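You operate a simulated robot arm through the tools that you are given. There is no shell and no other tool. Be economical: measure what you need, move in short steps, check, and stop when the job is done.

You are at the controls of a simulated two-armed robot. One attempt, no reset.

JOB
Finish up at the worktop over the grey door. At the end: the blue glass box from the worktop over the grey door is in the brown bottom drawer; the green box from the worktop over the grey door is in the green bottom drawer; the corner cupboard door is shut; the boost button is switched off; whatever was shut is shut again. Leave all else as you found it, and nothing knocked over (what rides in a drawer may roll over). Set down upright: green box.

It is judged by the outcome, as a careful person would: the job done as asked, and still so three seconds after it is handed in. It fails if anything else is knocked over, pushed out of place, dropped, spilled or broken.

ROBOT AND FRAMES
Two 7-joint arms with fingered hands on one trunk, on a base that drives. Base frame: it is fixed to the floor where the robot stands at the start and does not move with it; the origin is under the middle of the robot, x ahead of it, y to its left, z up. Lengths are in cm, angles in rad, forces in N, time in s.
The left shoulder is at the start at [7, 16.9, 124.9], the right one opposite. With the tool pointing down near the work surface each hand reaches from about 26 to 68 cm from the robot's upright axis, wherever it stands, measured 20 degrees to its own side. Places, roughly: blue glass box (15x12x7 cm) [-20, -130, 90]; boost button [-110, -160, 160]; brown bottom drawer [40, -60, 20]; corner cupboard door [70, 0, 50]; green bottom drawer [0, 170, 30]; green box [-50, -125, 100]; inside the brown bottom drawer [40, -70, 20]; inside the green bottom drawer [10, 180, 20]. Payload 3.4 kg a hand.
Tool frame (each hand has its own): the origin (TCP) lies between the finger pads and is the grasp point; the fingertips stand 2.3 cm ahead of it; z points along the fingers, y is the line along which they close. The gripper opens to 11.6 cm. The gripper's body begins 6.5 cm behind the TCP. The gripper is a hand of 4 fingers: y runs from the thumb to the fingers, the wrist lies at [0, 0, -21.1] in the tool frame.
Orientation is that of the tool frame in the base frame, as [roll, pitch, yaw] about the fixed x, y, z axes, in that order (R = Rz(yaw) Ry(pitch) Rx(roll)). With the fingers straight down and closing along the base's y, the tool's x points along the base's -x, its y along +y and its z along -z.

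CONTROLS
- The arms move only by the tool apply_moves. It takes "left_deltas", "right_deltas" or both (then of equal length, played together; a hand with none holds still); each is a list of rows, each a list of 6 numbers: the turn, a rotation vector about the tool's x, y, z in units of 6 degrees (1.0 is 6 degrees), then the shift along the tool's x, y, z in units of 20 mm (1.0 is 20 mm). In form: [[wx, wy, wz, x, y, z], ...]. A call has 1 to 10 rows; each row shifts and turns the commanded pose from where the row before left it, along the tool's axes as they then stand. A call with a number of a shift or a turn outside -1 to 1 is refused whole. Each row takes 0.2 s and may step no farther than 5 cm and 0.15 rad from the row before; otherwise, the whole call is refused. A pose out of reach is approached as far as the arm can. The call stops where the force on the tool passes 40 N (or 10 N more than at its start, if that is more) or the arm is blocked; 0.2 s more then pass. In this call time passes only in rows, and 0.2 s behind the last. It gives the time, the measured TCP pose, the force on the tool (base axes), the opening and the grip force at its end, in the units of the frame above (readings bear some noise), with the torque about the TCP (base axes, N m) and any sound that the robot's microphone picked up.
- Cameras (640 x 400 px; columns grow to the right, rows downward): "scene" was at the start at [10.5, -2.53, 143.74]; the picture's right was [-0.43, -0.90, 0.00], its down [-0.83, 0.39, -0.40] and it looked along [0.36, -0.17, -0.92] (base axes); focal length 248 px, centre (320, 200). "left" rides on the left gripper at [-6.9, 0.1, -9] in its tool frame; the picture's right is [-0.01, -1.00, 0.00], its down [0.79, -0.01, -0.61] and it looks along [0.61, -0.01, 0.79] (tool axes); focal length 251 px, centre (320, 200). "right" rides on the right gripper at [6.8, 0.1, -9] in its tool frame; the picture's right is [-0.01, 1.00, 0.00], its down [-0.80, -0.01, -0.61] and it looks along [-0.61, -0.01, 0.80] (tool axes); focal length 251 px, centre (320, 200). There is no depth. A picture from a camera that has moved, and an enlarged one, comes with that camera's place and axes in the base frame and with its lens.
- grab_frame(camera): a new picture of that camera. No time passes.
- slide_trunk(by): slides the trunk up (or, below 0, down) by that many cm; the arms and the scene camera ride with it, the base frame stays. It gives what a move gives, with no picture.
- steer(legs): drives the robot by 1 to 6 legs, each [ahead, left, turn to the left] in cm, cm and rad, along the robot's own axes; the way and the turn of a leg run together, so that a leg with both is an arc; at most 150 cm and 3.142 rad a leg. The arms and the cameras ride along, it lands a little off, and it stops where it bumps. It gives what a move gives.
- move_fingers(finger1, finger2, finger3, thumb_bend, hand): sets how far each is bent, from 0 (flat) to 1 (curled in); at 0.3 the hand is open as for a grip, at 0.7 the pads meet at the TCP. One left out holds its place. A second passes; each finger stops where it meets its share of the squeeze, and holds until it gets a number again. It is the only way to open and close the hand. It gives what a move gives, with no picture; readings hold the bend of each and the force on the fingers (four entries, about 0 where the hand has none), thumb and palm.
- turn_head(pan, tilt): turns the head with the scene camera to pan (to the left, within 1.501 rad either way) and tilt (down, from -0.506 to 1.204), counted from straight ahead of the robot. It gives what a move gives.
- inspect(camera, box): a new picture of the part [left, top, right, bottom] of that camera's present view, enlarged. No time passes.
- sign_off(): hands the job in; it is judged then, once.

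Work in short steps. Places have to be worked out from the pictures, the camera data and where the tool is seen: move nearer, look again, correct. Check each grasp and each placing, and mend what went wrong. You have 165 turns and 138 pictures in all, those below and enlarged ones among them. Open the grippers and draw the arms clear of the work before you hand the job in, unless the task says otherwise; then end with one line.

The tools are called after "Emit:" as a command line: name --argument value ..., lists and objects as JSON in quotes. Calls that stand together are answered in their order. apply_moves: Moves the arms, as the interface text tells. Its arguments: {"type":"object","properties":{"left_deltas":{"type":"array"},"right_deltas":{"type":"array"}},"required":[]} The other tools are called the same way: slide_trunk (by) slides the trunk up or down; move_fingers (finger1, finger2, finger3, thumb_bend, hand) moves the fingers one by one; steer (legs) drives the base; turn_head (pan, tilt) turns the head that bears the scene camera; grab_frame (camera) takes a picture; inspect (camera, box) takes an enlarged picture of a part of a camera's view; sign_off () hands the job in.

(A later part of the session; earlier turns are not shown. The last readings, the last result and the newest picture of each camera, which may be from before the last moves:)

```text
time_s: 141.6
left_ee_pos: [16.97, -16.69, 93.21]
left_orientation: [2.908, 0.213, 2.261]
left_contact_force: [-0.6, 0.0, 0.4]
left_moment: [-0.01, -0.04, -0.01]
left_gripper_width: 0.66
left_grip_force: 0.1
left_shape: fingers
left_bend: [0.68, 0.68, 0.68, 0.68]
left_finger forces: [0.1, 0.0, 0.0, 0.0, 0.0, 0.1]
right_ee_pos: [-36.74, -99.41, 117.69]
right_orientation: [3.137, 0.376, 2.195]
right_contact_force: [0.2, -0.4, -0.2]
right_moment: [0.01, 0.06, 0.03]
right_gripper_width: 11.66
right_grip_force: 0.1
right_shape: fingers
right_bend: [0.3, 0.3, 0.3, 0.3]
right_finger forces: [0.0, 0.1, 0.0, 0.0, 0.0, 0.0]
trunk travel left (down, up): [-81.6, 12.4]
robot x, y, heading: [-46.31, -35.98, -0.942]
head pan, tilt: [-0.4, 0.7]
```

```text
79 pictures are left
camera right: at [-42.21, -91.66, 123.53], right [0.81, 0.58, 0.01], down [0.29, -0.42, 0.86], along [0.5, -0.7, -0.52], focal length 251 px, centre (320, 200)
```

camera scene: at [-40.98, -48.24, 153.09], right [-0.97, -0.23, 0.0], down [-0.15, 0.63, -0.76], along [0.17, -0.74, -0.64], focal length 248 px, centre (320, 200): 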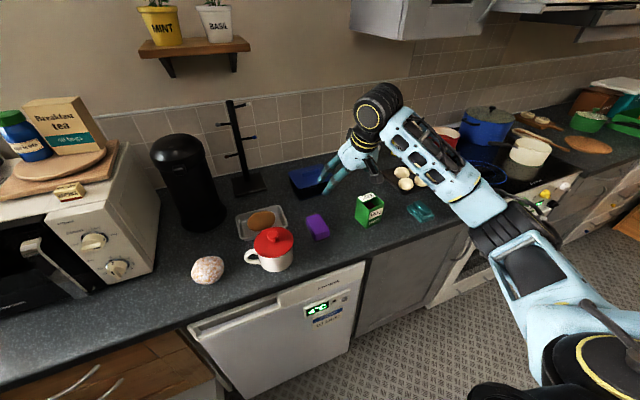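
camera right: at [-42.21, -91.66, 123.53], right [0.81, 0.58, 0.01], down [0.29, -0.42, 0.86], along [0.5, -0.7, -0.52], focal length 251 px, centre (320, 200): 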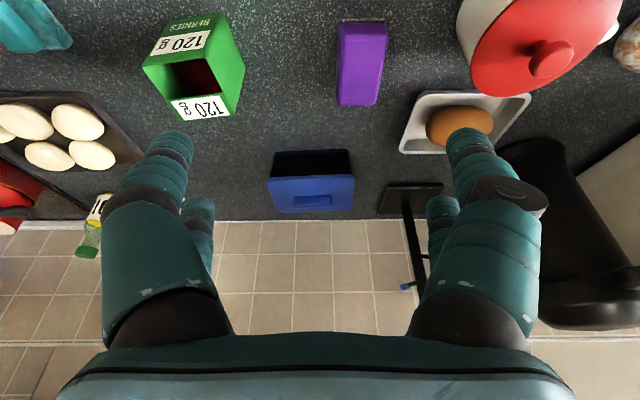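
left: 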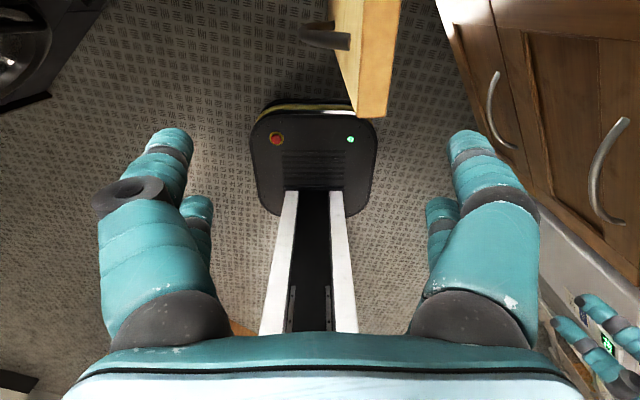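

Blue box: lid centre near (-19,-127), about 33 cm ahead of the right hand. I drive ahead 25 cm and tilt the hand to vertical.

Emit:
steer --legs '[[24, 0, 0]]'

Emit:
apply_moves --right_deltas '[[0, 0.9, 0, 0, 0, 0], [0, 0.9, 0, 0, 0, 0], [0, 0.9, 0, 0, 0, 0], [0, 0.9, 0, 0, 0, 0]]'

Emit:
grab_frame --camera "right"

Emit:
grab_frame --camera "scene"

```text
time_s: 143.0
left_ee_pos: [24.98, -27.95, 93.23]
left_orientation: [2.906, 0.214, 2.264]
left_contact_force: [0.2, -0.1, 0.1]
left_moment: [0.04, 0.04, -0.03]
left_gripper_width: 0.67
left_grip_force: 0.1
left_shape: fingers
left_bend: [0.68, 0.68, 0.68, 0.68]
left_finger forces: [0.0, 0.1, 0.1, 0.0, 0.1, 0.1]
right_ee_pos: [-28.34, -110.63, 117.77]
right_orientation: [3.137, 0.377, 2.196]
right_contact_force: [-0.8, 0.0, 0.5]
right_moment: [-0.02, 0.0, 0.0]
right_gripper_width: 11.65
right_grip_force: 0.1
right_shape: fingers
right_bend: [0.3, 0.3, 0.3, 0.3]
right_finger forces: [0.1, 0.0, 0.0, 0.0, 0.1, 0.0]
trunk travel left (down, up): [-81.6, 12.4]
robot x, y, heading: [-37.52, -47.16, -0.945]
head pan, tilt: [-0.4, 0.7]
stopped in leg 1: the robot was blocked; the commanded pose is now the measured one
```

```text
time_s: 144.0
left_ee_pos: [25.17, -27.9, 93.29]
left_orientation: [2.907, 0.215, 2.264]
left_contact_force: [0.0, -0.1, -0.1]
left_moment: [0.01, 0.04, 0.0]
left_gripper_width: 0.66
left_grip_force: 0.0
left_shape: fingers
left_bend: [0.68, 0.68, 0.68, 0.68]
left_finger forces: [0.1, 0.0, 0.1, 0.0, 0.1, 0.1]
right_ee_pos: [-28.59, -110.84, 117.76]
right_orientation: [3.137, -0.001, 2.198]
right_contact_force: [0.4, -0.8, -0.1]
right_moment: [-0.03, -0.03, 0.0]
right_gripper_width: 11.65
right_grip_force: 0.0
right_shape: fingers
right_bend: [0.3, 0.3, 0.3, 0.3]
right_finger forces: [0.0, 0.0, 0.0, 0.0, 0.1, 0.0]
trunk travel left (down, up): [-81.6, 12.4]
robot x, y, heading: [-37.72, -47.06, -0.946]
head pan, tilt: [-0.4, 0.7]
```

```text
78 pictures are left
camera right: at [-32.39, -105.28, 126.79], right [0.81, 0.58, 0.0], down [0.46, -0.65, 0.61], along [0.35, -0.49, -0.79], focal length 251 px, centre (320, 200)
```

right: 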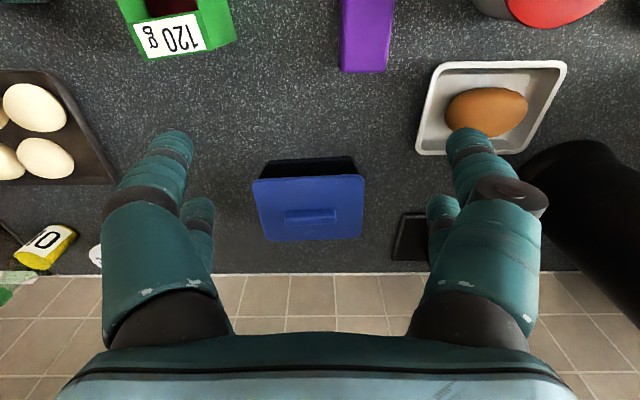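

```text
77 pictures are left
camera scene: at [-32.83, -59.49, 153.11], right [-0.97, -0.23, 0.0], down [-0.15, 0.63, -0.77], along [0.17, -0.75, -0.64], focal length 248 px, centre (320, 200)
```

scene: 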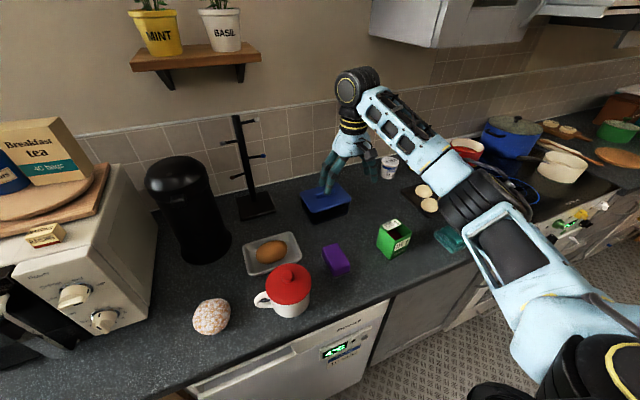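

The base stopped early; I check what blocked it by looking down.

Emit:
turn_head --pan 0.3 --tilt 1.2

Emit:
grab_frame --camera "scene"

```text
time_s: 145.0
left_ee_pos: [25.13, -27.99, 93.25]
left_orientation: [2.908, 0.215, 2.264]
left_contact_force: [-0.8, 0.3, -0.3]
left_moment: [-0.01, 0.02, -0.01]
left_gripper_width: 0.66
left_grip_force: 0.1
left_shape: fingers
left_bend: [0.68, 0.68, 0.68, 0.68]
left_finger forces: [0.0, 0.1, 0.0, 0.0, 0.0, 0.0]
right_ee_pos: [-28.28, -110.84, 117.68]
right_orientation: [3.139, 0.002, 2.2]
right_contact_force: [-0.2, -0.6, 0.3]
right_moment: [0.01, 0.01, 0.0]
right_gripper_width: 11.63
right_grip_force: 0.0
right_shape: fingers
right_bend: [0.3, 0.3, 0.3, 0.3]
right_finger forces: [0.1, 0.1, 0.1, 0.0, 0.0, 0.1]
trunk travel left (down, up): [-81.6, 12.4]
robot x, y, heading: [-37.85, -47.42, -0.94]
head pan, tilt: [0.3, 1.201]
```

```text
76 pictures are left
camera scene: at [-30.22, -54.71, 149.5], right [-0.6, -0.8, 0.0], down [-0.75, 0.56, -0.36], along [0.29, -0.22, -0.93], focal length 248 px, centre (320, 200)
```

scene: 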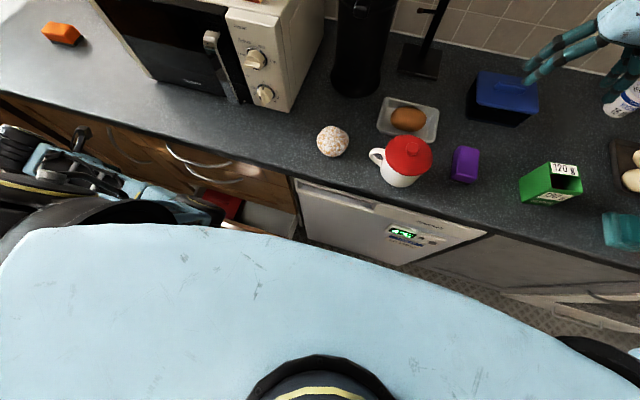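

Probably the base met the open drawer's side. I back off 2 cm, shift right 13 and go ahead again.

Emit:
steer --legs '[[-2, 0, 0], [0, -13, 0], [13, 0, 0]]'

Emit:
grab_frame --camera "scene"

```text
time_s: 147.6
left_ee_pos: [20.97, -44.87, 93.37]
left_orientation: [2.906, 0.212, 2.261]
left_contact_force: [-1.2, -0.8, 0.5]
left_moment: [-0.01, -0.04, -0.01]
left_gripper_width: 0.67
left_grip_force: 0.0
left_shape: fingers
left_bend: [0.68, 0.68, 0.68, 0.68]
left_finger forces: [0.1, 0.0, 0.0, 0.0, 0.0, 0.1]
right_ee_pos: [-32.64, -127.44, 117.91]
right_orientation: [3.137, 0.002, 2.195]
right_contact_force: [-0.3, 0.3, 0.3]
right_moment: [0.0, -0.04, 0.03]
right_gripper_width: 11.65
right_grip_force: 0.0
right_shape: fingers
right_bend: [0.3, 0.3, 0.3, 0.3]
right_finger forces: [0.0, 0.0, 0.1, 0.0, 0.0, 0.0]
trunk travel left (down, up): [-81.6, 12.4]
robot x, y, heading: [-41.9, -63.93, -0.945]
head pan, tilt: [0.3, 1.201]
```

```text
75 pictures are left
camera scene: at [-34.47, -71.28, 149.52], right [-0.6, -0.8, 0.0], down [-0.74, 0.56, -0.36], along [0.29, -0.22, -0.93], focal length 248 px, centre (320, 200)
```

scene: 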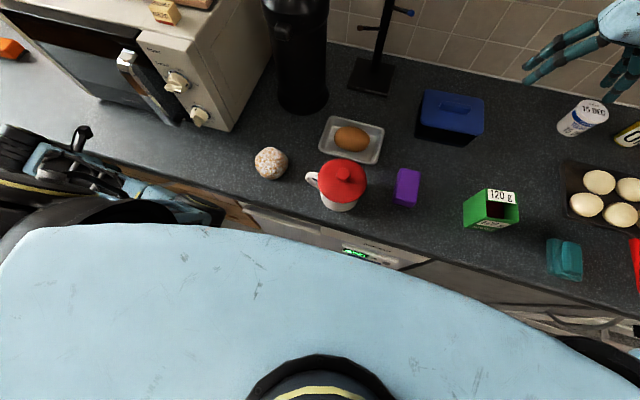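

The base is now closer. Move the right hand over the lid's knob (11.5 cm left, 7.3 cm ahead) and lower 8 cm.

Emit:
apply_moves --right_deltas '[[0, 0, 0, -0.6, 0.96, 0], [0, 0, 0, -0.6, 0.96, 0], [0, 0, 0, -0.6, 0.96, 0], [0, 0, 0, -0.6, 0.96, 0], [0, 0, 0, -0.6, 0.96, 0], [0, 0, 0, -0.6, 0.96, 0], [0, 0, 0, 0, 0, 1], [0, 0, 0, 0, 0, 1], [0, 0, 0, 0, 0, 1], [0, 0, 0, 0, 0, 1]]'

Emit:
grab_frame --camera "right"

Emit:
inspect --camera "scene" --box '[360, 40, 560, 190]'

```text
time_s: 149.8
left_ee_pos: [21.16, -44.85, 93.28]
left_orientation: [2.906, 0.21, 2.259]
left_contact_force: [-0.4, -1.0, -0.3]
left_moment: [-0.01, 0.03, 0.0]
left_gripper_width: 0.68
left_grip_force: 0.0
left_shape: fingers
left_bend: [0.68, 0.68, 0.68, 0.68]
left_finger forces: [0.1, 0.1, 0.1, 0.1, 0.0, 0.1]
right_ee_pos: [-19.08, -126.87, 109.74]
right_orientation: [3.136, 0.001, 2.194]
right_contact_force: [-0.5, -0.7, 0.3]
right_moment: [0.01, 0.02, 0.0]
right_gripper_width: 11.66
right_grip_force: 0.1
right_shape: fingers
right_bend: [0.3, 0.3, 0.3, 0.3]
right_finger forces: [0.1, 0.0, 0.0, 0.1, 0.0, 0.1]
trunk travel left (down, up): [-81.6, 12.4]
robot x, y, heading: [-41.87, -63.94, -0.942]
head pan, tilt: [0.3, 1.201]
```

```text
74 pictures are left
camera right: at [-23.08, -121.24, 118.66], right [0.82, 0.58, 0.01], down [0.46, -0.65, 0.61], along [0.35, -0.49, -0.79], focal length 251 px, centre (320, 200)
```

right: 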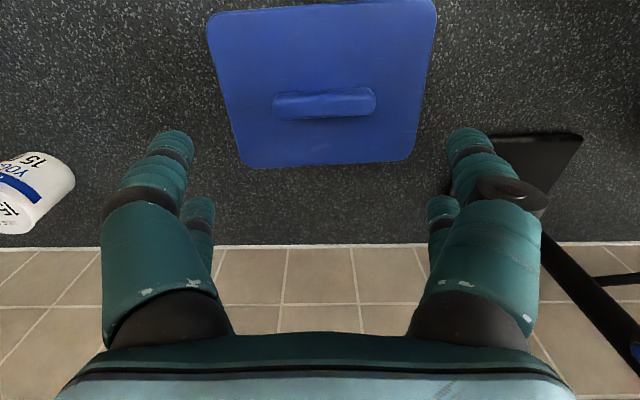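

```text
2.67 times, centred on (460, 115) of scene
camera zoom: at [-34.32, -71.46, 149.5], right [-0.6, -0.8, 0.0], down [-0.74, 0.56, -0.36], along [0.29, -0.22, -0.93], focal length 661 px, centre (-53, 427)
```

zoom: 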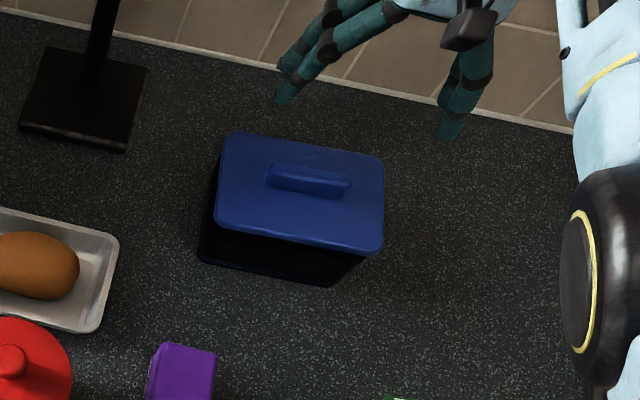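

The lid's raised bar (7.5×2 cm, long along the counter) is at (-19.7,-125.4,≈99.5). The finger pairs must close across its short side, so I rotate the hand 90° about vertical.

Emit:
apply_moves --right_deltas '[[0, 0, 0, 0.78, 0.2, 0], [0, 0, -0.95, 0, 0, 0], [0, 0, -0.95, 0, 0, 0], [0, 0, -0.95, 0, 0, 0], [0, 0, -0.95, 0, 0, 0], [0, 0, -0.95, 0, 0, 0], [0, 0, -0.95, 0, 0, 0], [0, 0, -0.95, 0, 0, 0], [0, 0, -0.95, 0, 0, 0]]'

Emit:
apply_moves --right_deltas '[[0, 0, -0.95, 0, 0, 0], [0, 0, -0.95, 0, 0, 0], [0, 0, -0.95, 0, 0, 0], [0, 0, -0.95, 0, 0, 0], [0, 0, -0.95, 0, 0, 0], [0, 0, -0.95, 0, 0, 0], [0, 0, -0.95, 0, 0, 0], [0, 0, -0.95, 0, 0, 0]]'

Emit:
grab_frame --camera "right"

```text
time_s: 151.8
left_ee_pos: [21.17, -44.83, 93.09]
left_orientation: [2.909, 0.212, 2.259]
left_contact_force: [-0.5, 0.4, 0.0]
left_moment: [-0.01, 0.0, 0.01]
left_gripper_width: 0.67
left_grip_force: 0.1
left_shape: fingers
left_bend: [0.68, 0.68, 0.68, 0.68]
left_finger forces: [0.1, 0.1, 0.0, 0.0, 0.0, 0.1]
right_ee_pos: [-19.58, -125.25, 109.7]
right_orientation: [3.14, 0.003, 2.993]
right_contact_force: [-0.4, -0.6, 0.5]
right_moment: [-0.02, 0.02, -0.02]
right_gripper_width: 11.68
right_grip_force: 0.0
right_shape: fingers
right_bend: [0.3, 0.3, 0.3, 0.3]
right_finger forces: [0.0, 0.0, 0.2, 0.1, 0.1, 0.1]
trunk travel left (down, up): [-81.6, 12.4]
robot x, y, heading: [-41.73, -64.08, -0.942]
head pan, tilt: [0.3, 1.201]
```

```text
time_s: 153.6
left_ee_pos: [21.1, -44.73, 93.33]
left_orientation: [2.907, 0.21, 2.26]
left_contact_force: [0.2, -0.4, 1.1]
left_moment: [0.0, 0.01, 0.03]
left_gripper_width: 0.67
left_grip_force: 0.1
left_shape: fingers
left_bend: [0.68, 0.68, 0.68, 0.68]
left_finger forces: [0.0, 0.0, 0.0, 0.1, 0.0, 0.1]
right_ee_pos: [-19.55, -125.26, 109.74]
right_orientation: [-3.139, 0.006, -2.494]
right_contact_force: [-0.1, -0.5, -0.1]
right_moment: [-0.02, -0.01, 0.0]
right_gripper_width: 11.67
right_grip_force: 0.0
right_shape: fingers
right_bend: [0.3, 0.3, 0.3, 0.3]
right_finger forces: [0.0, 0.0, 0.0, 0.0, 0.1, 0.0]
trunk travel left (down, up): [-81.6, 12.4]
robot x, y, heading: [-41.8, -63.89, -0.942]
head pan, tilt: [0.3, 1.201]
```

```text
72 pictures are left
camera right: at [-25.05, -129.38, 118.71], right [-0.6, 0.8, 0.0], down [0.64, 0.47, 0.61], along [0.49, 0.36, -0.79], focal length 251 px, centre (320, 200)
```

right: 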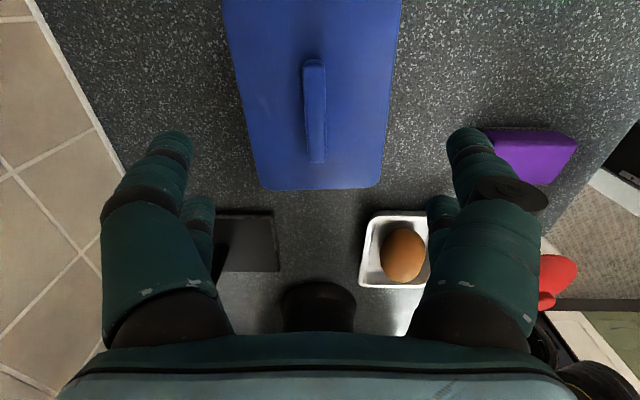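

Aligned within a cm. Correct and lower to TCP z≈101.4.

Emit:
apply_moves --right_deltas '[[0, 0, 0, 0.36, -0.23, 0.6], [0, 0, 0, 0, 0, 0.9], [0, 0, 0, 0, 0, 0.9], [0, 0, 0, 0, 0, 0.9], [0, 0, 0, 0, 0, 0.85]]'

Emit:
grab_frame --camera "right"

Emit:
inspect --camera "scene" --box '[360, 40, 560, 190]'

```text
time_s: 154.8
left_ee_pos: [21.12, -44.87, 93.27]
left_orientation: [2.908, 0.212, 2.261]
left_contact_force: [-0.2, -0.4, 0.4]
left_moment: [0.0, -0.01, -0.04]
left_gripper_width: 0.68
left_grip_force: 0.0
left_shape: fingers
left_bend: [0.68, 0.68, 0.68, 0.68]
left_finger forces: [0.0, 0.0, 0.0, 0.0, 0.0, 0.1]
right_ee_pos: [-19.76, -126.16, 101.42]
right_orientation: [-3.141, 0.004, -2.496]
right_contact_force: [0.5, 0.1, 0.8]
right_moment: [-0.03, 0.02, -0.01]
right_gripper_width: 11.67
right_grip_force: 0.0
right_shape: fingers
right_bend: [0.3, 0.3, 0.3, 0.3]
right_finger forces: [0.0, 0.0, 0.1, 0.1, 0.1, 0.0]
trunk travel left (down, up): [-81.6, 12.4]
robot x, y, heading: [-41.46, -63.9, -0.942]
head pan, tilt: [0.3, 1.201]
```

```text
71 pictures are left
camera right: at [-25.37, -130.19, 110.39], right [-0.59, 0.8, 0.0], down [0.64, 0.47, 0.61], along [0.49, 0.36, -0.79], focal length 251 px, centre (320, 200)
```

right: 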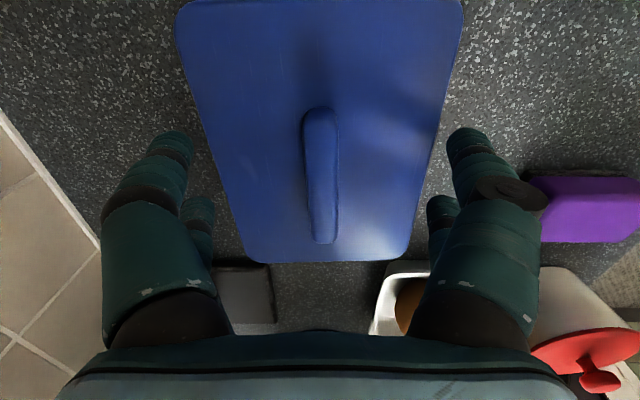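

```text
2.67 times, centred on (460, 115) of scene
camera zoom: at [-34.29, -71.43, 149.5], right [-0.6, -0.8, 0.0], down [-0.74, 0.56, -0.36], along [0.29, -0.22, -0.93], focal length 661 px, centre (-53, 427)
```

zoom: 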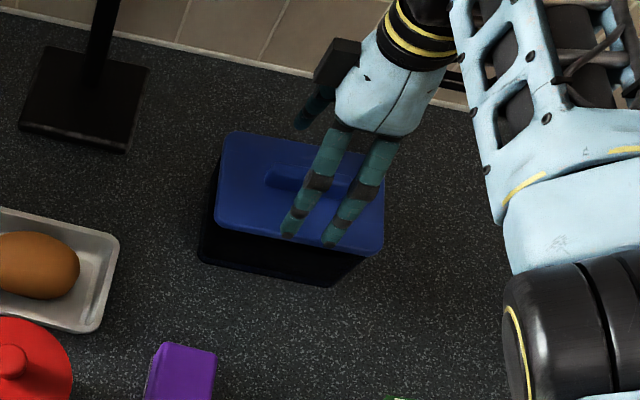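

Knob is centred. Lower 1 cm and close.

Emit:
apply_moves --right_deltas '[[0, 0, 0, 0, 0, 0.25], [0, 0, 0, 0, 0, 0.25]]'

Emit:
move_fingers --hand "right" --finger1 0.72 --finger2 0.72 --finger3 0.72 --thumb_bend 0.72

Emit:
grab_frame --camera "right"

```text
time_s: 155.4
left_ee_pos: [21.1, -44.81, 93.2]
left_orientation: [2.907, 0.212, 2.261]
left_contact_force: [-0.2, 0.1, 0.2]
left_moment: [0.01, 0.02, -0.01]
left_gripper_width: 0.64
left_grip_force: 0.1
left_shape: fingers
left_bend: [0.68, 0.68, 0.68, 0.68]
left_finger forces: [0.0, 0.0, 0.0, 0.1, 0.1, 0.0]
right_ee_pos: [-19.69, -126.07, 100.55]
right_orientation: [-3.141, 0.004, -2.497]
right_contact_force: [-0.1, 0.8, 0.1]
right_moment: [0.02, 0.0, 0.01]
right_gripper_width: 11.68
right_grip_force: 0.3
right_shape: fingers
right_bend: [0.3, 0.3, 0.3, 0.3]
right_finger forces: [0.0, 0.3, 0.1, 0.0, 0.0, 0.1]
trunk travel left (down, up): [-81.6, 12.4]
robot x, y, heading: [-41.72, -64.13, -0.943]
head pan, tilt: [0.3, 1.201]
```

```text
time_s: 156.4
left_ee_pos: [21.0, -44.79, 93.29]
left_orientation: [2.909, 0.214, 2.261]
left_contact_force: [0.7, -0.4, -0.4]
left_moment: [-0.01, 0.01, 0.0]
left_gripper_width: 0.65
left_grip_force: 0.0
left_shape: fingers
left_bend: [0.68, 0.68, 0.68, 0.68]
left_finger forces: [0.1, 0.1, 0.1, 0.0, 0.0, 0.1]
right_ee_pos: [-19.76, -125.93, 100.94]
right_orientation: [-3.134, 0.002, -2.496]
right_contact_force: [6.8, -16.0, 35.4]
right_moment: [-0.63, -0.19, 0.19]
right_gripper_width: 9.09
right_grip_force: 25.4
right_shape: fingers
right_bend: [0.39, 0.39, 0.42, 0.42]
right_finger forces: [9.6, 9.3, 10.1, 0.0, 22.5, 0.1]
trunk travel left (down, up): [-81.6, 12.4]
robot x, y, heading: [-41.84, -64.35, -0.941]
head pan, tilt: [0.3, 1.201]
```

```text
69 pictures are left
camera right: at [-25.31, -130.02, 109.82], right [-0.6, 0.8, -0.01], down [0.63, 0.48, 0.61], along [0.49, 0.36, -0.79], focal length 251 px, centre (320, 200)
```

right: 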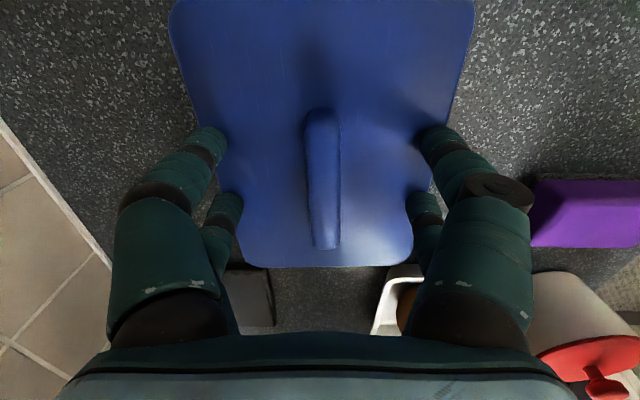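

The tips press onto the lid while closing. Reopen, raise 1.6 cm, and close again.

Emit:
move_fingers --hand "right" --finger1 0.3 --finger2 0.3 --finger3 0.3 --thumb_bend 0.3

Emit:
apply_moves --right_deltas '[[0, 0, 0, 0, 0, -0.35], [0, 0, 0, 0, 0, -0.35]]'

Emit:
move_fingers --hand "right" --finger1 0.72 --finger2 0.72 --finger3 0.72 --thumb_bend 0.72

Emit:
grab_frame --camera "right"

```text
time_s: 157.4
left_ee_pos: [21.06, -44.53, 93.21]
left_orientation: [2.908, 0.215, 2.258]
left_contact_force: [0.8, -0.8, 0.2]
left_moment: [-0.01, 0.02, 0.03]
left_gripper_width: 0.66
left_grip_force: 0.1
left_shape: fingers
left_bend: [0.68, 0.68, 0.68, 0.68]
left_finger forces: [0.1, 0.1, 0.1, 0.1, 0.0, 0.0]
right_ee_pos: [-19.9, -125.64, 100.9]
right_orientation: [-3.138, 0.004, -2.498]
right_contact_force: [1.6, -6.9, 32.1]
right_moment: [0.6, 0.45, 0.18]
right_gripper_width: 10.56
right_grip_force: 16.8
right_shape: fingers
right_bend: [0.4, 0.38, 0.38, 0.3]
right_finger forces: [14.2, 10.5, 7.8, 0.0, 0.0, 0.1]
trunk travel left (down, up): [-81.6, 12.4]
robot x, y, heading: [-41.87, -63.94, -0.947]
head pan, tilt: [0.3, 1.201]
```

```text
time_s: 158.0
left_ee_pos: [21.03, -44.65, 93.14]
left_orientation: [2.908, 0.213, 2.26]
left_contact_force: [0.1, 0.3, 0.3]
left_moment: [0.03, -0.01, 0.0]
left_gripper_width: 0.67
left_grip_force: 0.2
left_shape: fingers
left_bend: [0.68, 0.68, 0.68, 0.68]
left_finger forces: [0.0, 0.0, 0.1, 0.0, 0.0, 0.0]
right_ee_pos: [-19.88, -125.94, 101.92]
right_orientation: [-3.141, 0.002, -2.496]
right_contact_force: [0.9, -0.1, 0.2]
right_moment: [0.02, -0.02, -0.02]
right_gripper_width: 11.64
right_grip_force: 0.1
right_shape: fingers
right_bend: [0.3, 0.3, 0.3, 0.3]
right_finger forces: [0.0, 0.1, 0.0, 0.0, 0.0, 0.0]
trunk travel left (down, up): [-81.6, 12.4]
robot x, y, heading: [-41.99, -64.09, -0.944]
head pan, tilt: [0.3, 1.201]
```

```text
time_s: 159.0
left_ee_pos: [20.99, -44.85, 93.21]
left_orientation: [2.907, 0.213, 2.26]
left_contact_force: [0.4, 0.7, 0.8]
left_moment: [0.01, 0.01, -0.01]
left_gripper_width: 0.67
left_grip_force: 0.1
left_shape: fingers
left_bend: [0.68, 0.68, 0.68, 0.68]
left_finger forces: [0.0, 0.1, 0.0, 0.0, 0.1, 0.0]
right_ee_pos: [-19.8, -125.99, 102.04]
right_orientation: [-3.14, 0.006, -2.496]
right_contact_force: [-0.2, 1.2, -0.2]
right_moment: [0.04, -0.01, 0.04]
right_gripper_width: 1.25
right_grip_force: 10.6
right_shape: fingers
right_bend: [0.68, 0.67, 0.69, 0.67]
right_finger forces: [5.6, 5.9, 4.4, 0.0, 6.5, 0.0]
trunk travel left (down, up): [-81.6, 12.4]
robot x, y, heading: [-42.18, -64.28, -0.944]
head pan, tilt: [0.3, 1.201]
heard: snap
```

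```text
68 pictures are left
camera right: at [-25.32, -130.18, 110.83], right [-0.59, 0.8, 0.0], down [0.64, 0.47, 0.61], along [0.49, 0.36, -0.79], focal length 251 px, centre (320, 200)
```

right: 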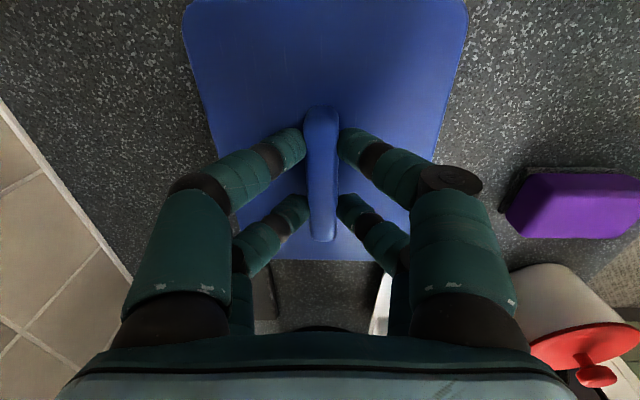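

Gripping the knob (width 1.25, 10 N); a snap was heard. I lift gently 3 cm and check whether the whole box comes along.

Emit:
apply_moves --right_deltas '[[0, 0, 0, 0, 0, -0.3], [0, 0, 0, 0, 0, -0.3], [0, 0, 0, 0, 0, -0.3], [0, 0, 0, 0, 0, -0.3], [0, 0, 0, 0, 0, -0.3]]'

Emit:
inspect --camera "scene" --box '[360, 40, 560, 190]'

```text
time_s: 160.2
left_ee_pos: [21.0, -44.85, 93.19]
left_orientation: [2.909, 0.21, 2.261]
left_contact_force: [-1.2, 0.5, 0.1]
left_moment: [-0.02, -0.01, 0.01]
left_gripper_width: 0.68
left_grip_force: 0.0
left_shape: fingers
left_bend: [0.68, 0.68, 0.68, 0.68]
left_finger forces: [0.0, 0.0, 0.0, 0.0, 0.1, 0.0]
right_ee_pos: [-19.76, -125.95, 104.81]
right_orientation: [-3.142, 0.003, -2.495]
right_contact_force: [-0.6, 0.7, -0.7]
right_moment: [-0.02, 0.01, 0.0]
right_gripper_width: 1.26
right_grip_force: 10.9
right_shape: fingers
right_bend: [0.68, 0.68, 0.69, 0.67]
right_finger forces: [5.6, 5.1, 4.8, 0.0, 6.3, 0.1]
trunk travel left (down, up): [-81.6, 12.4]
robot x, y, heading: [-42.07, -64.17, -0.946]
head pan, tilt: [0.3, 1.201]
```

```text
2.67 times, centred on (460, 115) of scene
camera zoom: at [-34.3, -71.42, 149.5], right [-0.6, -0.8, 0.0], down [-0.74, 0.56, -0.36], along [0.29, -0.22, -0.93], focal length 661 px, centre (-53, 427)
```

zoom: 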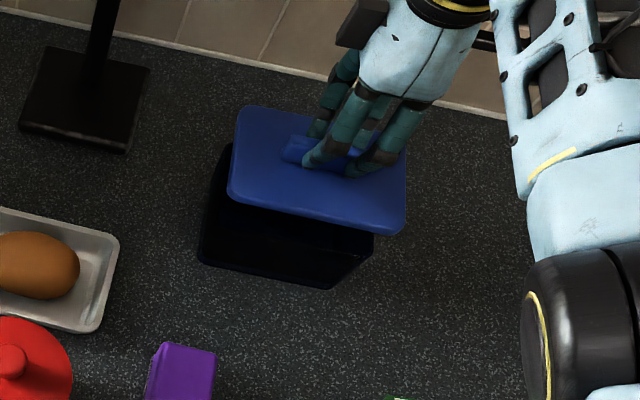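

Only the lid came off. I put it straight back down and press lightly until it clips.

Emit:
apply_moves --right_deltas '[[0, 0, 0, 0, 0, 0.3], [0, 0, 0, 0, 0, 0.3], [0, 0, 0, 0, 0, 0.3], [0, 0, 0, 0, 0, 0.3], [0, 0, 0, 0, 0, 0.2], [0, 0, 0, 0, 0, 0.1], [0, 0, 0, 0, 0, 0.1]]'

Emit:
inspect --camera "scene" --box '[360, 40, 560, 190]'

```text
time_s: 161.8
left_ee_pos: [21.03, -44.73, 93.22]
left_orientation: [2.909, 0.212, 2.259]
left_contact_force: [-0.2, -0.1, 0.8]
left_moment: [0.0, -0.01, 0.04]
left_gripper_width: 0.64
left_grip_force: 0.1
left_shape: fingers
left_bend: [0.68, 0.68, 0.68, 0.68]
left_finger forces: [0.0, 0.1, 0.0, 0.0, 0.1, 0.1]
right_ee_pos: [-19.85, -125.95, 101.67]
right_orientation: [-3.139, 0.005, -2.497]
right_contact_force: [-0.8, 1.7, -0.1]
right_moment: [0.04, 0.04, 0.1]
right_gripper_width: 1.24
right_grip_force: 11.3
right_shape: fingers
right_bend: [0.68, 0.68, 0.7, 0.67]
right_finger forces: [5.6, 6.3, 4.2, 0.0, 6.5, 0.0]
trunk travel left (down, up): [-81.6, 12.4]
robot x, y, heading: [-42.29, -63.95, -0.941]
head pan, tilt: [0.3, 1.201]
```

```text
2.67 times, centred on (460, 115) of scene
camera zoom: at [-34.33, -71.38, 149.5], right [-0.6, -0.8, 0.0], down [-0.74, 0.56, -0.36], along [0.29, -0.22, -0.93], focal length 661 px, centre (-53, 427)
```

zoom: 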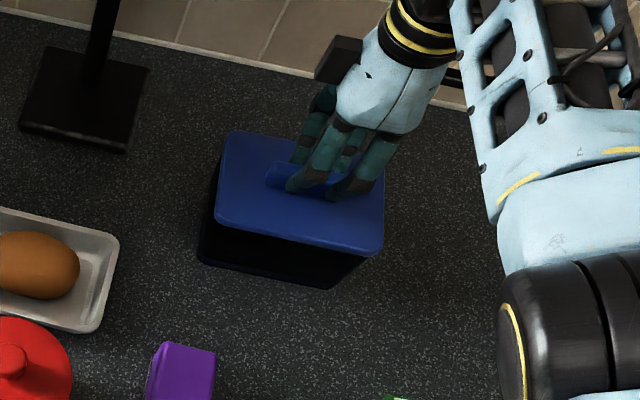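

Lid is back in place. Press a few millimetres to clip it.

Emit:
apply_moves --right_deltas '[[0, 0, 0, 0, 0, 0.15], [0, 0, 0, 0, 0, 0.15], [0, 0, 0, 0, 0, 0.15]]'

```text
time_s: 162.6
left_ee_pos: [20.89, -44.6, 93.35]
left_orientation: [2.91, 0.216, 2.261]
left_contact_force: [0.3, -0.3, -0.4]
left_moment: [0.02, 0.01, 0.01]
left_gripper_width: 0.69
left_grip_force: 0.2
left_shape: fingers
left_bend: [0.68, 0.68, 0.68, 0.68]
left_finger forces: [0.0, 0.0, 0.0, 0.1, 0.1, 0.0]
right_ee_pos: [-19.85, -125.81, 101.47]
right_orientation: [-3.133, 0.003, -2.496]
right_contact_force: [-0.5, -5.7, 29.9]
right_moment: [-0.18, 0.07, 0.06]
right_gripper_width: 1.19
right_grip_force: 17.0
right_shape: fingers
right_bend: [0.71, 0.71, 0.71, 0.69]
right_finger forces: [7.5, 7.1, 7.6, 0.0, 11.5, 0.1]
trunk travel left (down, up): [-81.6, 12.4]
robot x, y, heading: [-41.79, -64.16, -0.947]
head pan, tilt: [0.3, 1.201]
heard: snap
```

Clipped. I release, raise, and spread the fingers wider than 0.3 to straddle the box body.

Emit:
move_fingers --hand "right" --finger1 0.3 --finger2 0.3 --finger3 0.3 --thumb_bend 0.3

Emit:
apply_moves --right_deltas '[[0, 0, 0, 0, 0, -0.6], [0, 0, 0, 0, 0, -0.9], [0, 0, 0, 0, 0, -0.9]]'

Emit:
move_fingers --hand "right" --finger1 0.15 --finger2 0.15 --finger3 0.15 --thumb_bend 0.15

Emit:
grab_frame --camera "right"

```text
time_s: 163.6
left_ee_pos: [21.14, -44.93, 93.17]
left_orientation: [2.909, 0.212, 2.259]
left_contact_force: [-0.2, 0.3, -0.7]
left_moment: [-0.01, 0.0, 0.04]
left_gripper_width: 0.66
left_grip_force: 0.0
left_shape: fingers
left_bend: [0.68, 0.68, 0.68, 0.68]
left_finger forces: [0.1, 0.0, 0.0, 0.0, 0.0, 0.1]
right_ee_pos: [-19.63, -125.89, 100.93]
right_orientation: [-3.139, 0.004, -2.496]
right_contact_force: [4.1, -2.1, 9.8]
right_moment: [0.15, 0.29, 0.0]
right_gripper_width: 8.74
right_grip_force: 4.8
right_shape: fingers
right_bend: [0.72, 0.3, 0.3, 0.3]
right_finger forces: [9.7, 0.0, 0.0, 0.0, 0.0, 0.0]
trunk travel left (down, up): [-81.6, 12.4]
robot x, y, heading: [-42.11, -64.34, -0.945]
head pan, tilt: [0.3, 1.201]
```

```text
time_s: 164.4
left_ee_pos: [21.1, -44.73, 93.2]
left_orientation: [2.908, 0.213, 2.259]
left_contact_force: [1.4, 0.7, -0.2]
left_moment: [0.0, 0.03, 0.03]
left_gripper_width: 0.68
left_grip_force: 0.1
left_shape: fingers
left_bend: [0.68, 0.68, 0.68, 0.68]
left_finger forces: [0.1, 0.0, 0.1, 0.0, 0.1, 0.1]
right_ee_pos: [-20.01, -126.12, 105.7]
right_orientation: [-3.141, 0.005, -2.497]
right_contact_force: [0.4, -0.1, -0.4]
right_moment: [-0.01, 0.02, 0.03]
right_gripper_width: 11.66
right_grip_force: 0.0
right_shape: fingers
right_bend: [0.3, 0.3, 0.3, 0.3]
right_finger forces: [0.1, 0.0, 0.0, 0.1, 0.0, 0.0]
trunk travel left (down, up): [-81.6, 12.4]
robot x, y, heading: [-41.87, -64.29, -0.946]
head pan, tilt: [0.3, 1.201]
```

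```text
time_s: 165.4
left_ee_pos: [21.11, -44.72, 93.27]
left_orientation: [2.907, 0.213, 2.261]
left_contact_force: [-0.6, 1.0, -0.1]
left_moment: [-0.01, 0.01, -0.03]
left_gripper_width: 0.65
left_grip_force: 0.0
left_shape: fingers
left_bend: [0.68, 0.68, 0.68, 0.68]
left_finger forces: [0.1, 0.0, 0.1, 0.0, 0.0, 0.0]
right_ee_pos: [-19.81, -126.27, 105.64]
right_orientation: [-3.14, 0.003, -2.495]
right_contact_force: [-1.0, 0.3, -0.8]
right_moment: [-0.03, -0.02, -0.04]
right_gripper_width: 14.4
right_grip_force: 0.0
right_shape: fingers
right_bend: [0.15, 0.15, 0.15, 0.15]
right_finger forces: [0.1, 0.1, 0.1, 0.0, 0.0, 0.0]
trunk travel left (down, up): [-81.6, 12.4]
robot x, y, heading: [-42.02, -63.93, -0.944]
head pan, tilt: [0.3, 1.201]
```

```text
65 pictures are left
camera right: at [-25.41, -130.25, 114.56], right [-0.59, 0.8, 0.0], down [0.64, 0.47, 0.61], along [0.49, 0.36, -0.79], focal length 251 px, centre (320, 200)
```

right: 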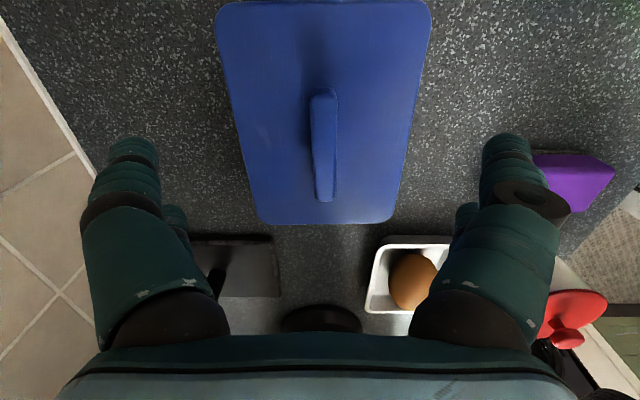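

Spread a bit wider, nudge to centre, and lower around the box to TCP z≈95.

Emit:
move_fingers --hand "right" --finger1 0.08 --finger2 0.08 --finger3 0.08 --thumb_bend 0.08

Emit:
apply_moves --right_deltas '[[0, 0, 0, -0.3, 0.22, 0.4], [0, 0, 0, 0, 0, 0.8], [0, 0, 0, 0, 0, 0.8], [0, 0, 0, 0, 0, 0.8], [0, 0, 0, 0, 0, 0.8], [0, 0, 0, 0, 0, 0.8], [0, 0, 0, 0, 0, 0.7], [0, 0, 0, 0, 0, 0.25]]'

Emit:
grab_frame --camera "right"

Emit:
inspect --camera "scene" --box '[360, 40, 560, 190]'

```text
time_s: 166.4
left_ee_pos: [21.09, -44.74, 93.29]
left_orientation: [2.908, 0.212, 2.259]
left_contact_force: [0.5, 0.6, 0.1]
left_moment: [0.02, 0.02, 0.0]
left_gripper_width: 0.66
left_grip_force: 0.0
left_shape: fingers
left_bend: [0.68, 0.68, 0.68, 0.68]
left_finger forces: [0.0, 0.0, 0.0, 0.0, 0.1, 0.0]
right_ee_pos: [-19.89, -126.12, 105.7]
right_orientation: [-3.14, 0.002, -2.495]
right_contact_force: [-0.7, 0.4, -0.2]
right_moment: [-0.01, 0.01, 0.01]
right_gripper_width: 15.58
right_grip_force: 0.1
right_shape: fingers
right_bend: [0.08, 0.08, 0.08, 0.08]
right_finger forces: [0.0, 0.0, 0.0, 0.0, 0.0, 0.0]
trunk travel left (down, up): [-81.6, 12.4]
robot x, y, heading: [-41.98, -64.05, -0.943]
head pan, tilt: [0.3, 1.201]
```

```text
time_s: 168.2
left_ee_pos: [20.96, -44.6, 93.48]
left_orientation: [2.909, 0.216, 2.259]
left_contact_force: [0.3, -0.5, 0.2]
left_moment: [0.05, 0.01, 0.02]
left_gripper_width: 0.68
left_grip_force: 0.0
left_shape: fingers
left_bend: [0.68, 0.68, 0.68, 0.68]
left_finger forces: [0.2, 0.0, 0.0, 0.0, 0.0, 0.0]
right_ee_pos: [-19.68, -125.26, 95.45]
right_orientation: [-3.129, 0.004, -2.493]
right_contact_force: [2.7, -7.4, 36.4]
right_moment: [-1.01, -0.75, -0.17]
right_gripper_width: 16.45
right_grip_force: 16.3
right_shape: fingers
right_bend: [0.08, 0.08, 0.06, 0.06]
right_finger forces: [2.5, 2.9, 9.8, 0.1, 16.5, 0.0]
trunk travel left (down, up): [-81.6, 12.4]
robot x, y, heading: [-41.81, -63.75, -0.944]
head pan, tilt: [0.3, 1.201]
```

```text
64 pictures are left
camera right: at [-25.26, -129.3, 104.42], right [-0.6, 0.8, -0.01], down [0.63, 0.48, 0.61], along [0.5, 0.36, -0.79], focal length 251 px, centre (320, 200)
```

right: 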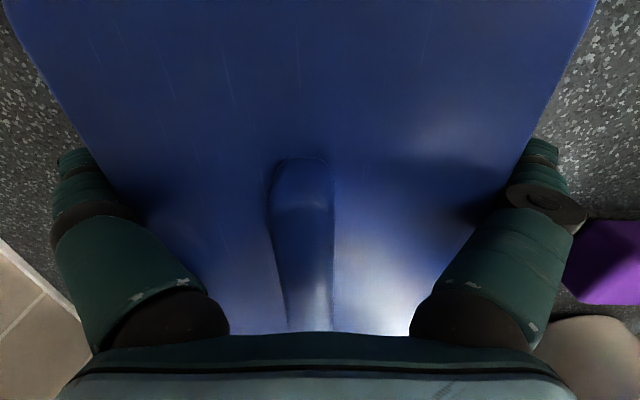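

```text
2.67 times, centred on (460, 115) of scene
camera zoom: at [-34.54, -70.91, 149.6], right [-0.6, -0.8, 0.0], down [-0.74, 0.56, -0.37], along [0.29, -0.22, -0.93], focal length 661 px, centre (-53, 427)
```

zoom: 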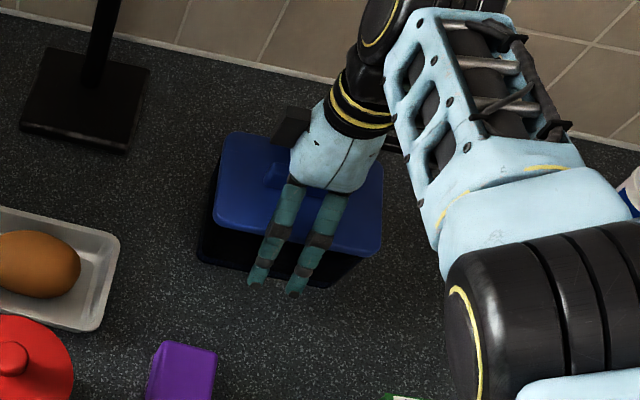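

The flat fingers' tips are on the worktop. Raise 1.5 cm and close.

Emit:
apply_moves --right_deltas '[[0, 0, 0, 0, 0, -0.4], [0, 0, 0, 0, 0, -0.35]]'

Emit:
move_fingers --hand "right" --finger1 0.4 --finger2 0.4 --finger3 0.4 --thumb_bend 0.4

Emit:
grab_frame --camera "right"

```text
time_s: 168.8
left_ee_pos: [21.14, -44.83, 93.17]
left_orientation: [2.906, 0.212, 2.259]
left_contact_force: [-1.0, 0.3, -0.3]
left_moment: [0.04, -0.01, 0.02]
left_gripper_width: 0.66
left_grip_force: 0.0
left_shape: fingers
left_bend: [0.68, 0.68, 0.68, 0.68]
left_finger forces: [0.1, 0.0, 0.1, 0.0, 0.1, 0.0]
right_ee_pos: [-19.77, -125.13, 96.17]
right_orientation: [3.137, 0.003, -2.497]
right_contact_force: [-0.2, 0.0, 0.1]
right_moment: [-0.02, -0.01, 0.01]
right_gripper_width: 15.77
right_grip_force: 1.2
right_shape: fingers
right_bend: [0.07, 0.07, 0.07, 0.07]
right_finger forces: [0.6, 0.7, 0.5, 0.0, 1.0, 0.0]
trunk travel left (down, up): [-81.6, 12.4]
robot x, y, heading: [-41.88, -64.05, -0.946]
head pan, tilt: [0.3, 1.201]
heard: snap
```

```text
time_s: 169.8
left_ee_pos: [21.09, -44.79, 93.23]
left_orientation: [2.91, 0.211, 2.259]
left_contact_force: [0.9, -0.4, 0.2]
left_moment: [-0.03, 0.02, -0.02]
left_gripper_width: 0.64
left_grip_force: 0.0
left_shape: fingers
left_bend: [0.68, 0.68, 0.68, 0.68]
left_finger forces: [0.1, 0.0, 0.0, 0.0, 0.0, 0.0]
right_ee_pos: [-19.68, -125.33, 96.49]
right_orientation: [-3.14, 0.003, -2.496]
right_contact_force: [1.5, -3.5, 2.9]
right_moment: [-0.27, -0.14, 0.01]
right_gripper_width: 14.08
right_grip_force: 36.4
right_shape: fingers
right_bend: [0.25, 0.24, 0.33, 0.32]
right_finger forces: [16.8, 16.8, 13.3, 0.0, 27.4, 0.0]
trunk travel left (down, up): [-81.6, 12.4]
robot x, y, heading: [-41.79, -63.85, -0.945]
head pan, tilt: [0.3, 1.201]
```

```text
62 pictures are left
camera right: at [-25.2, -129.44, 105.34], right [-0.59, 0.8, 0.0], down [0.64, 0.47, 0.61], along [0.49, 0.36, -0.79], focal length 251 px, centre (320, 200)
```

right: 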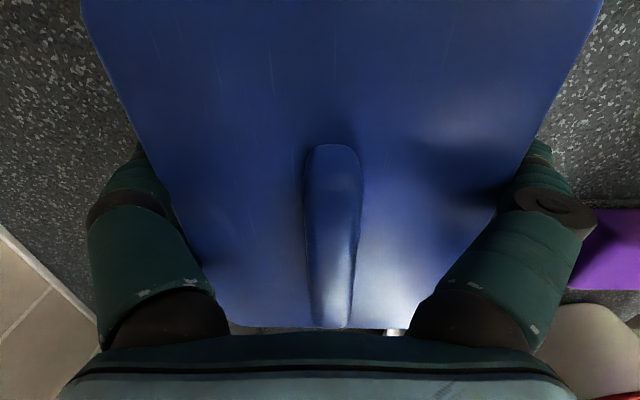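

Another snap was heard; check whether the lid is still properly on.

Emit:
inspect --camera "scene" --box '[400, 60, 520, 160]'

```text
4.00 times, centred on (460, 110) of scene
camera zoom: at [-34.29, -71.41, 149.5], right [-0.6, -0.8, 0.0], down [-0.74, 0.56, -0.36], along [0.29, -0.22, -0.93], focal length 991 px, centre (-240, 560)
```

zoom: 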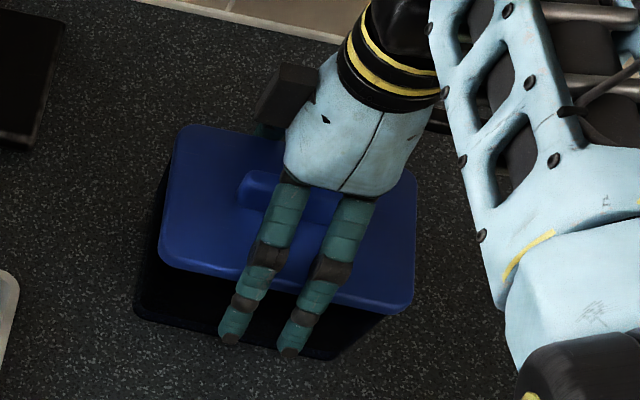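

The grip seems to hold the body with tips below the lid. Lift 4 cm gently and look.

Emit:
apply_moves --right_deltas '[[0, 0, 0, 0, 0, -0.3], [0, 0, 0, 0, 0, -0.4], [0, 0, 0, 0, 0, -0.4], [0, 0, 0, 0, 0, -0.4], [0, 0, 0, 0, 0, -0.4]]'

Emit:
inspect --camera "scene" --box '[400, 60, 520, 160]'

```text
time_s: 171.0
left_ee_pos: [21.02, -44.9, 93.3]
left_orientation: [2.906, 0.21, 2.26]
left_contact_force: [0.5, 0.6, -0.3]
left_moment: [0.01, 0.01, -0.02]
left_gripper_width: 0.65
left_grip_force: 0.1
left_shape: fingers
left_bend: [0.68, 0.68, 0.68, 0.68]
left_finger forces: [0.1, 0.0, 0.0, 0.0, 0.1, 0.0]
right_ee_pos: [-19.63, -125.31, 100.18]
right_orientation: [-3.139, 0.002, -2.496]
right_contact_force: [-0.4, -0.6, -0.8]
right_moment: [-0.04, -0.02, 0.0]
right_gripper_width: 13.99
right_grip_force: 35.6
right_shape: fingers
right_bend: [0.24, 0.24, 0.33, 0.32]
right_finger forces: [17.2, 17.3, 12.0, 0.1, 25.1, 0.0]
trunk travel left (down, up): [-81.6, 12.4]
robot x, y, heading: [-41.74, -63.83, -0.939]
head pan, tilt: [0.3, 1.201]
```

```text
4.00 times, centred on (460, 110) of scene
camera zoom: at [-34.31, -71.41, 149.5], right [-0.6, -0.8, 0.0], down [-0.74, 0.56, -0.36], along [0.29, -0.22, -0.93], focal length 991 px, centre (-240, 560)
```

zoom: 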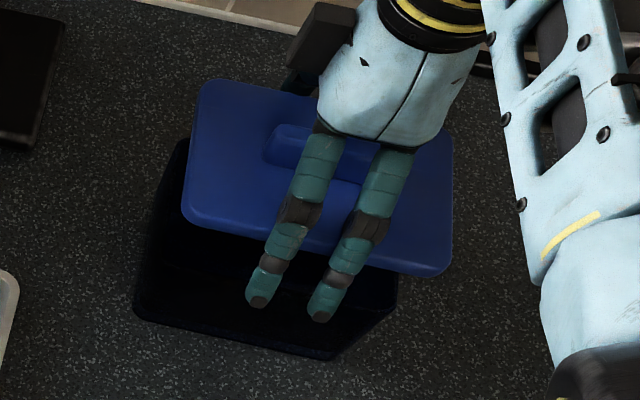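

Again only the lid came. The lid overhangs the body, so I'll move body and lid separately and re-cap it in the drawer. First put the lid back on, release, and rise.

Emit:
apply_moves --right_deltas '[[0, 0, 0, 0, 0, 0.4], [0, 0, 0, 0, 0, 0.4], [0, 0, 0, 0, 0, 0.4], [0, 0, 0, 0, 0, 0.4], [0, 0, 0, 0, 0, 0.2]]'

Emit:
move_fingers --hand "right" --finger1 0.05 --finger2 0.05 --finger3 0.05 --thumb_bend 0.05

Emit:
apply_moves --right_deltas '[[0, 0, 0, 0, 0, -0.6], [0, 0, 0, 0, 0, -0.9], [0, 0, 0, 0, 0, -0.9], [0, 0, 0, 0, 0, -0.9], [0, 0, 0, 0, 0, -0.9], [0, 0, 0, 0, 0, -0.6]]'

Emit:
move_fingers --hand "right" --finger1 0.3 --finger2 0.3 --finger3 0.3 --thumb_bend 0.3

Emit:
grab_frame --camera "right"

```text
time_s: 172.2
left_ee_pos: [21.18, -44.92, 93.2]
left_orientation: [2.908, 0.211, 2.26]
left_contact_force: [-0.3, -0.9, 0.8]
left_moment: [0.02, 0.02, 0.03]
left_gripper_width: 0.66
left_grip_force: 0.0
left_shape: fingers
left_bend: [0.68, 0.68, 0.68, 0.68]
left_finger forces: [0.0, 0.0, 0.0, 0.0, 0.0, 0.0]
right_ee_pos: [-19.49, -125.29, 96.66]
right_orientation: [-3.139, 0.005, -2.495]
right_contact_force: [-0.4, -0.5, -0.3]
right_moment: [0.02, 0.0, -0.02]
right_gripper_width: 13.95
right_grip_force: 34.8
right_shape: fingers
right_bend: [0.25, 0.24, 0.33, 0.32]
right_finger forces: [16.7, 16.8, 11.7, 0.0, 24.6, 0.1]
trunk travel left (down, up): [-81.6, 12.4]
robot x, y, heading: [-41.48, -63.93, -0.944]
head pan, tilt: [0.3, 1.201]
```

```text
time_s: 173.2
left_ee_pos: [21.16, -44.89, 93.24]
left_orientation: [2.908, 0.213, 2.261]
left_contact_force: [-0.3, -0.5, 0.5]
left_moment: [-0.01, 0.03, 0.02]
left_gripper_width: 0.66
left_grip_force: 0.1
left_shape: fingers
left_bend: [0.68, 0.68, 0.68, 0.68]
left_finger forces: [0.0, 0.0, 0.0, 0.1, 0.1, 0.0]
right_ee_pos: [-19.5, -125.21, 96.75]
right_orientation: [-3.14, 0.004, -2.496]
right_contact_force: [-0.3, 0.0, -0.1]
right_moment: [0.03, -0.02, 0.01]
right_gripper_width: 16.07
right_grip_force: 0.1
right_shape: fingers
right_bend: [0.05, 0.05, 0.05, 0.05]
right_finger forces: [0.0, 0.1, 0.1, 0.1, 0.0, 0.1]
trunk travel left (down, up): [-81.6, 12.4]
robot x, y, heading: [-42.01, -64.36, -0.944]
head pan, tilt: [0.3, 1.201]
```

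```text
time_s: 174.6
left_ee_pos: [21.09, -44.82, 93.25]
left_orientation: [2.907, 0.213, 2.261]
left_contact_force: [0.5, -0.2, -0.5]
left_moment: [-0.01, -0.05, -0.01]
left_gripper_width: 0.68
left_grip_force: 0.1
left_shape: fingers
left_bend: [0.68, 0.68, 0.68, 0.68]
left_finger forces: [0.0, 0.0, 0.0, 0.0, 0.1, 0.0]
right_ee_pos: [-19.66, -125.21, 106.12]
right_orientation: [-3.141, 0.003, -2.499]
right_contact_force: [1.0, 0.0, 0.4]
right_moment: [0.01, -0.04, 0.01]
right_gripper_width: 16.08
right_grip_force: 0.1
right_shape: fingers
right_bend: [0.05, 0.05, 0.05, 0.05]
right_finger forces: [0.0, 0.1, 0.0, 0.0, 0.0, 0.1]
trunk travel left (down, up): [-81.6, 12.4]
robot x, y, heading: [-41.64, -63.78, -0.942]
head pan, tilt: [0.3, 1.201]
```

```text
time_s: 175.6
left_ee_pos: [21.08, -44.82, 93.15]
left_orientation: [2.907, 0.211, 2.26]
left_contact_force: [0.5, 0.2, 0.2]
left_moment: [-0.05, 0.0, -0.03]
left_gripper_width: 0.65
left_grip_force: 0.1
left_shape: fingers
left_bend: [0.68, 0.68, 0.68, 0.68]
left_finger forces: [0.0, 0.0, 0.1, 0.0, 0.1, 0.0]
right_ee_pos: [-19.62, -125.29, 106.16]
right_orientation: [-3.141, 0.002, -2.495]
right_contact_force: [0.4, 0.0, 0.4]
right_moment: [0.01, -0.04, 0.02]
right_gripper_width: 11.81
right_grip_force: 0.0
right_shape: fingers
right_bend: [0.3, 0.3, 0.3, 0.3]
right_finger forces: [0.1, 0.1, 0.1, 0.0, 0.1, 0.0]
trunk travel left (down, up): [-81.6, 12.4]
robot x, y, heading: [-41.48, -63.86, -0.947]
head pan, tilt: [0.3, 1.201]
```

```text
59 pictures are left
camera right: at [-25.22, -129.39, 115.13], right [-0.59, 0.8, 0.0], down [0.64, 0.47, 0.61], along [0.49, 0.36, -0.79], focal length 251 px, centre (320, 200)
```

right: 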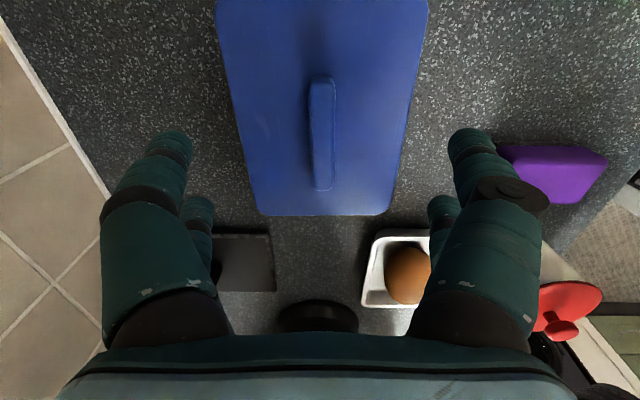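

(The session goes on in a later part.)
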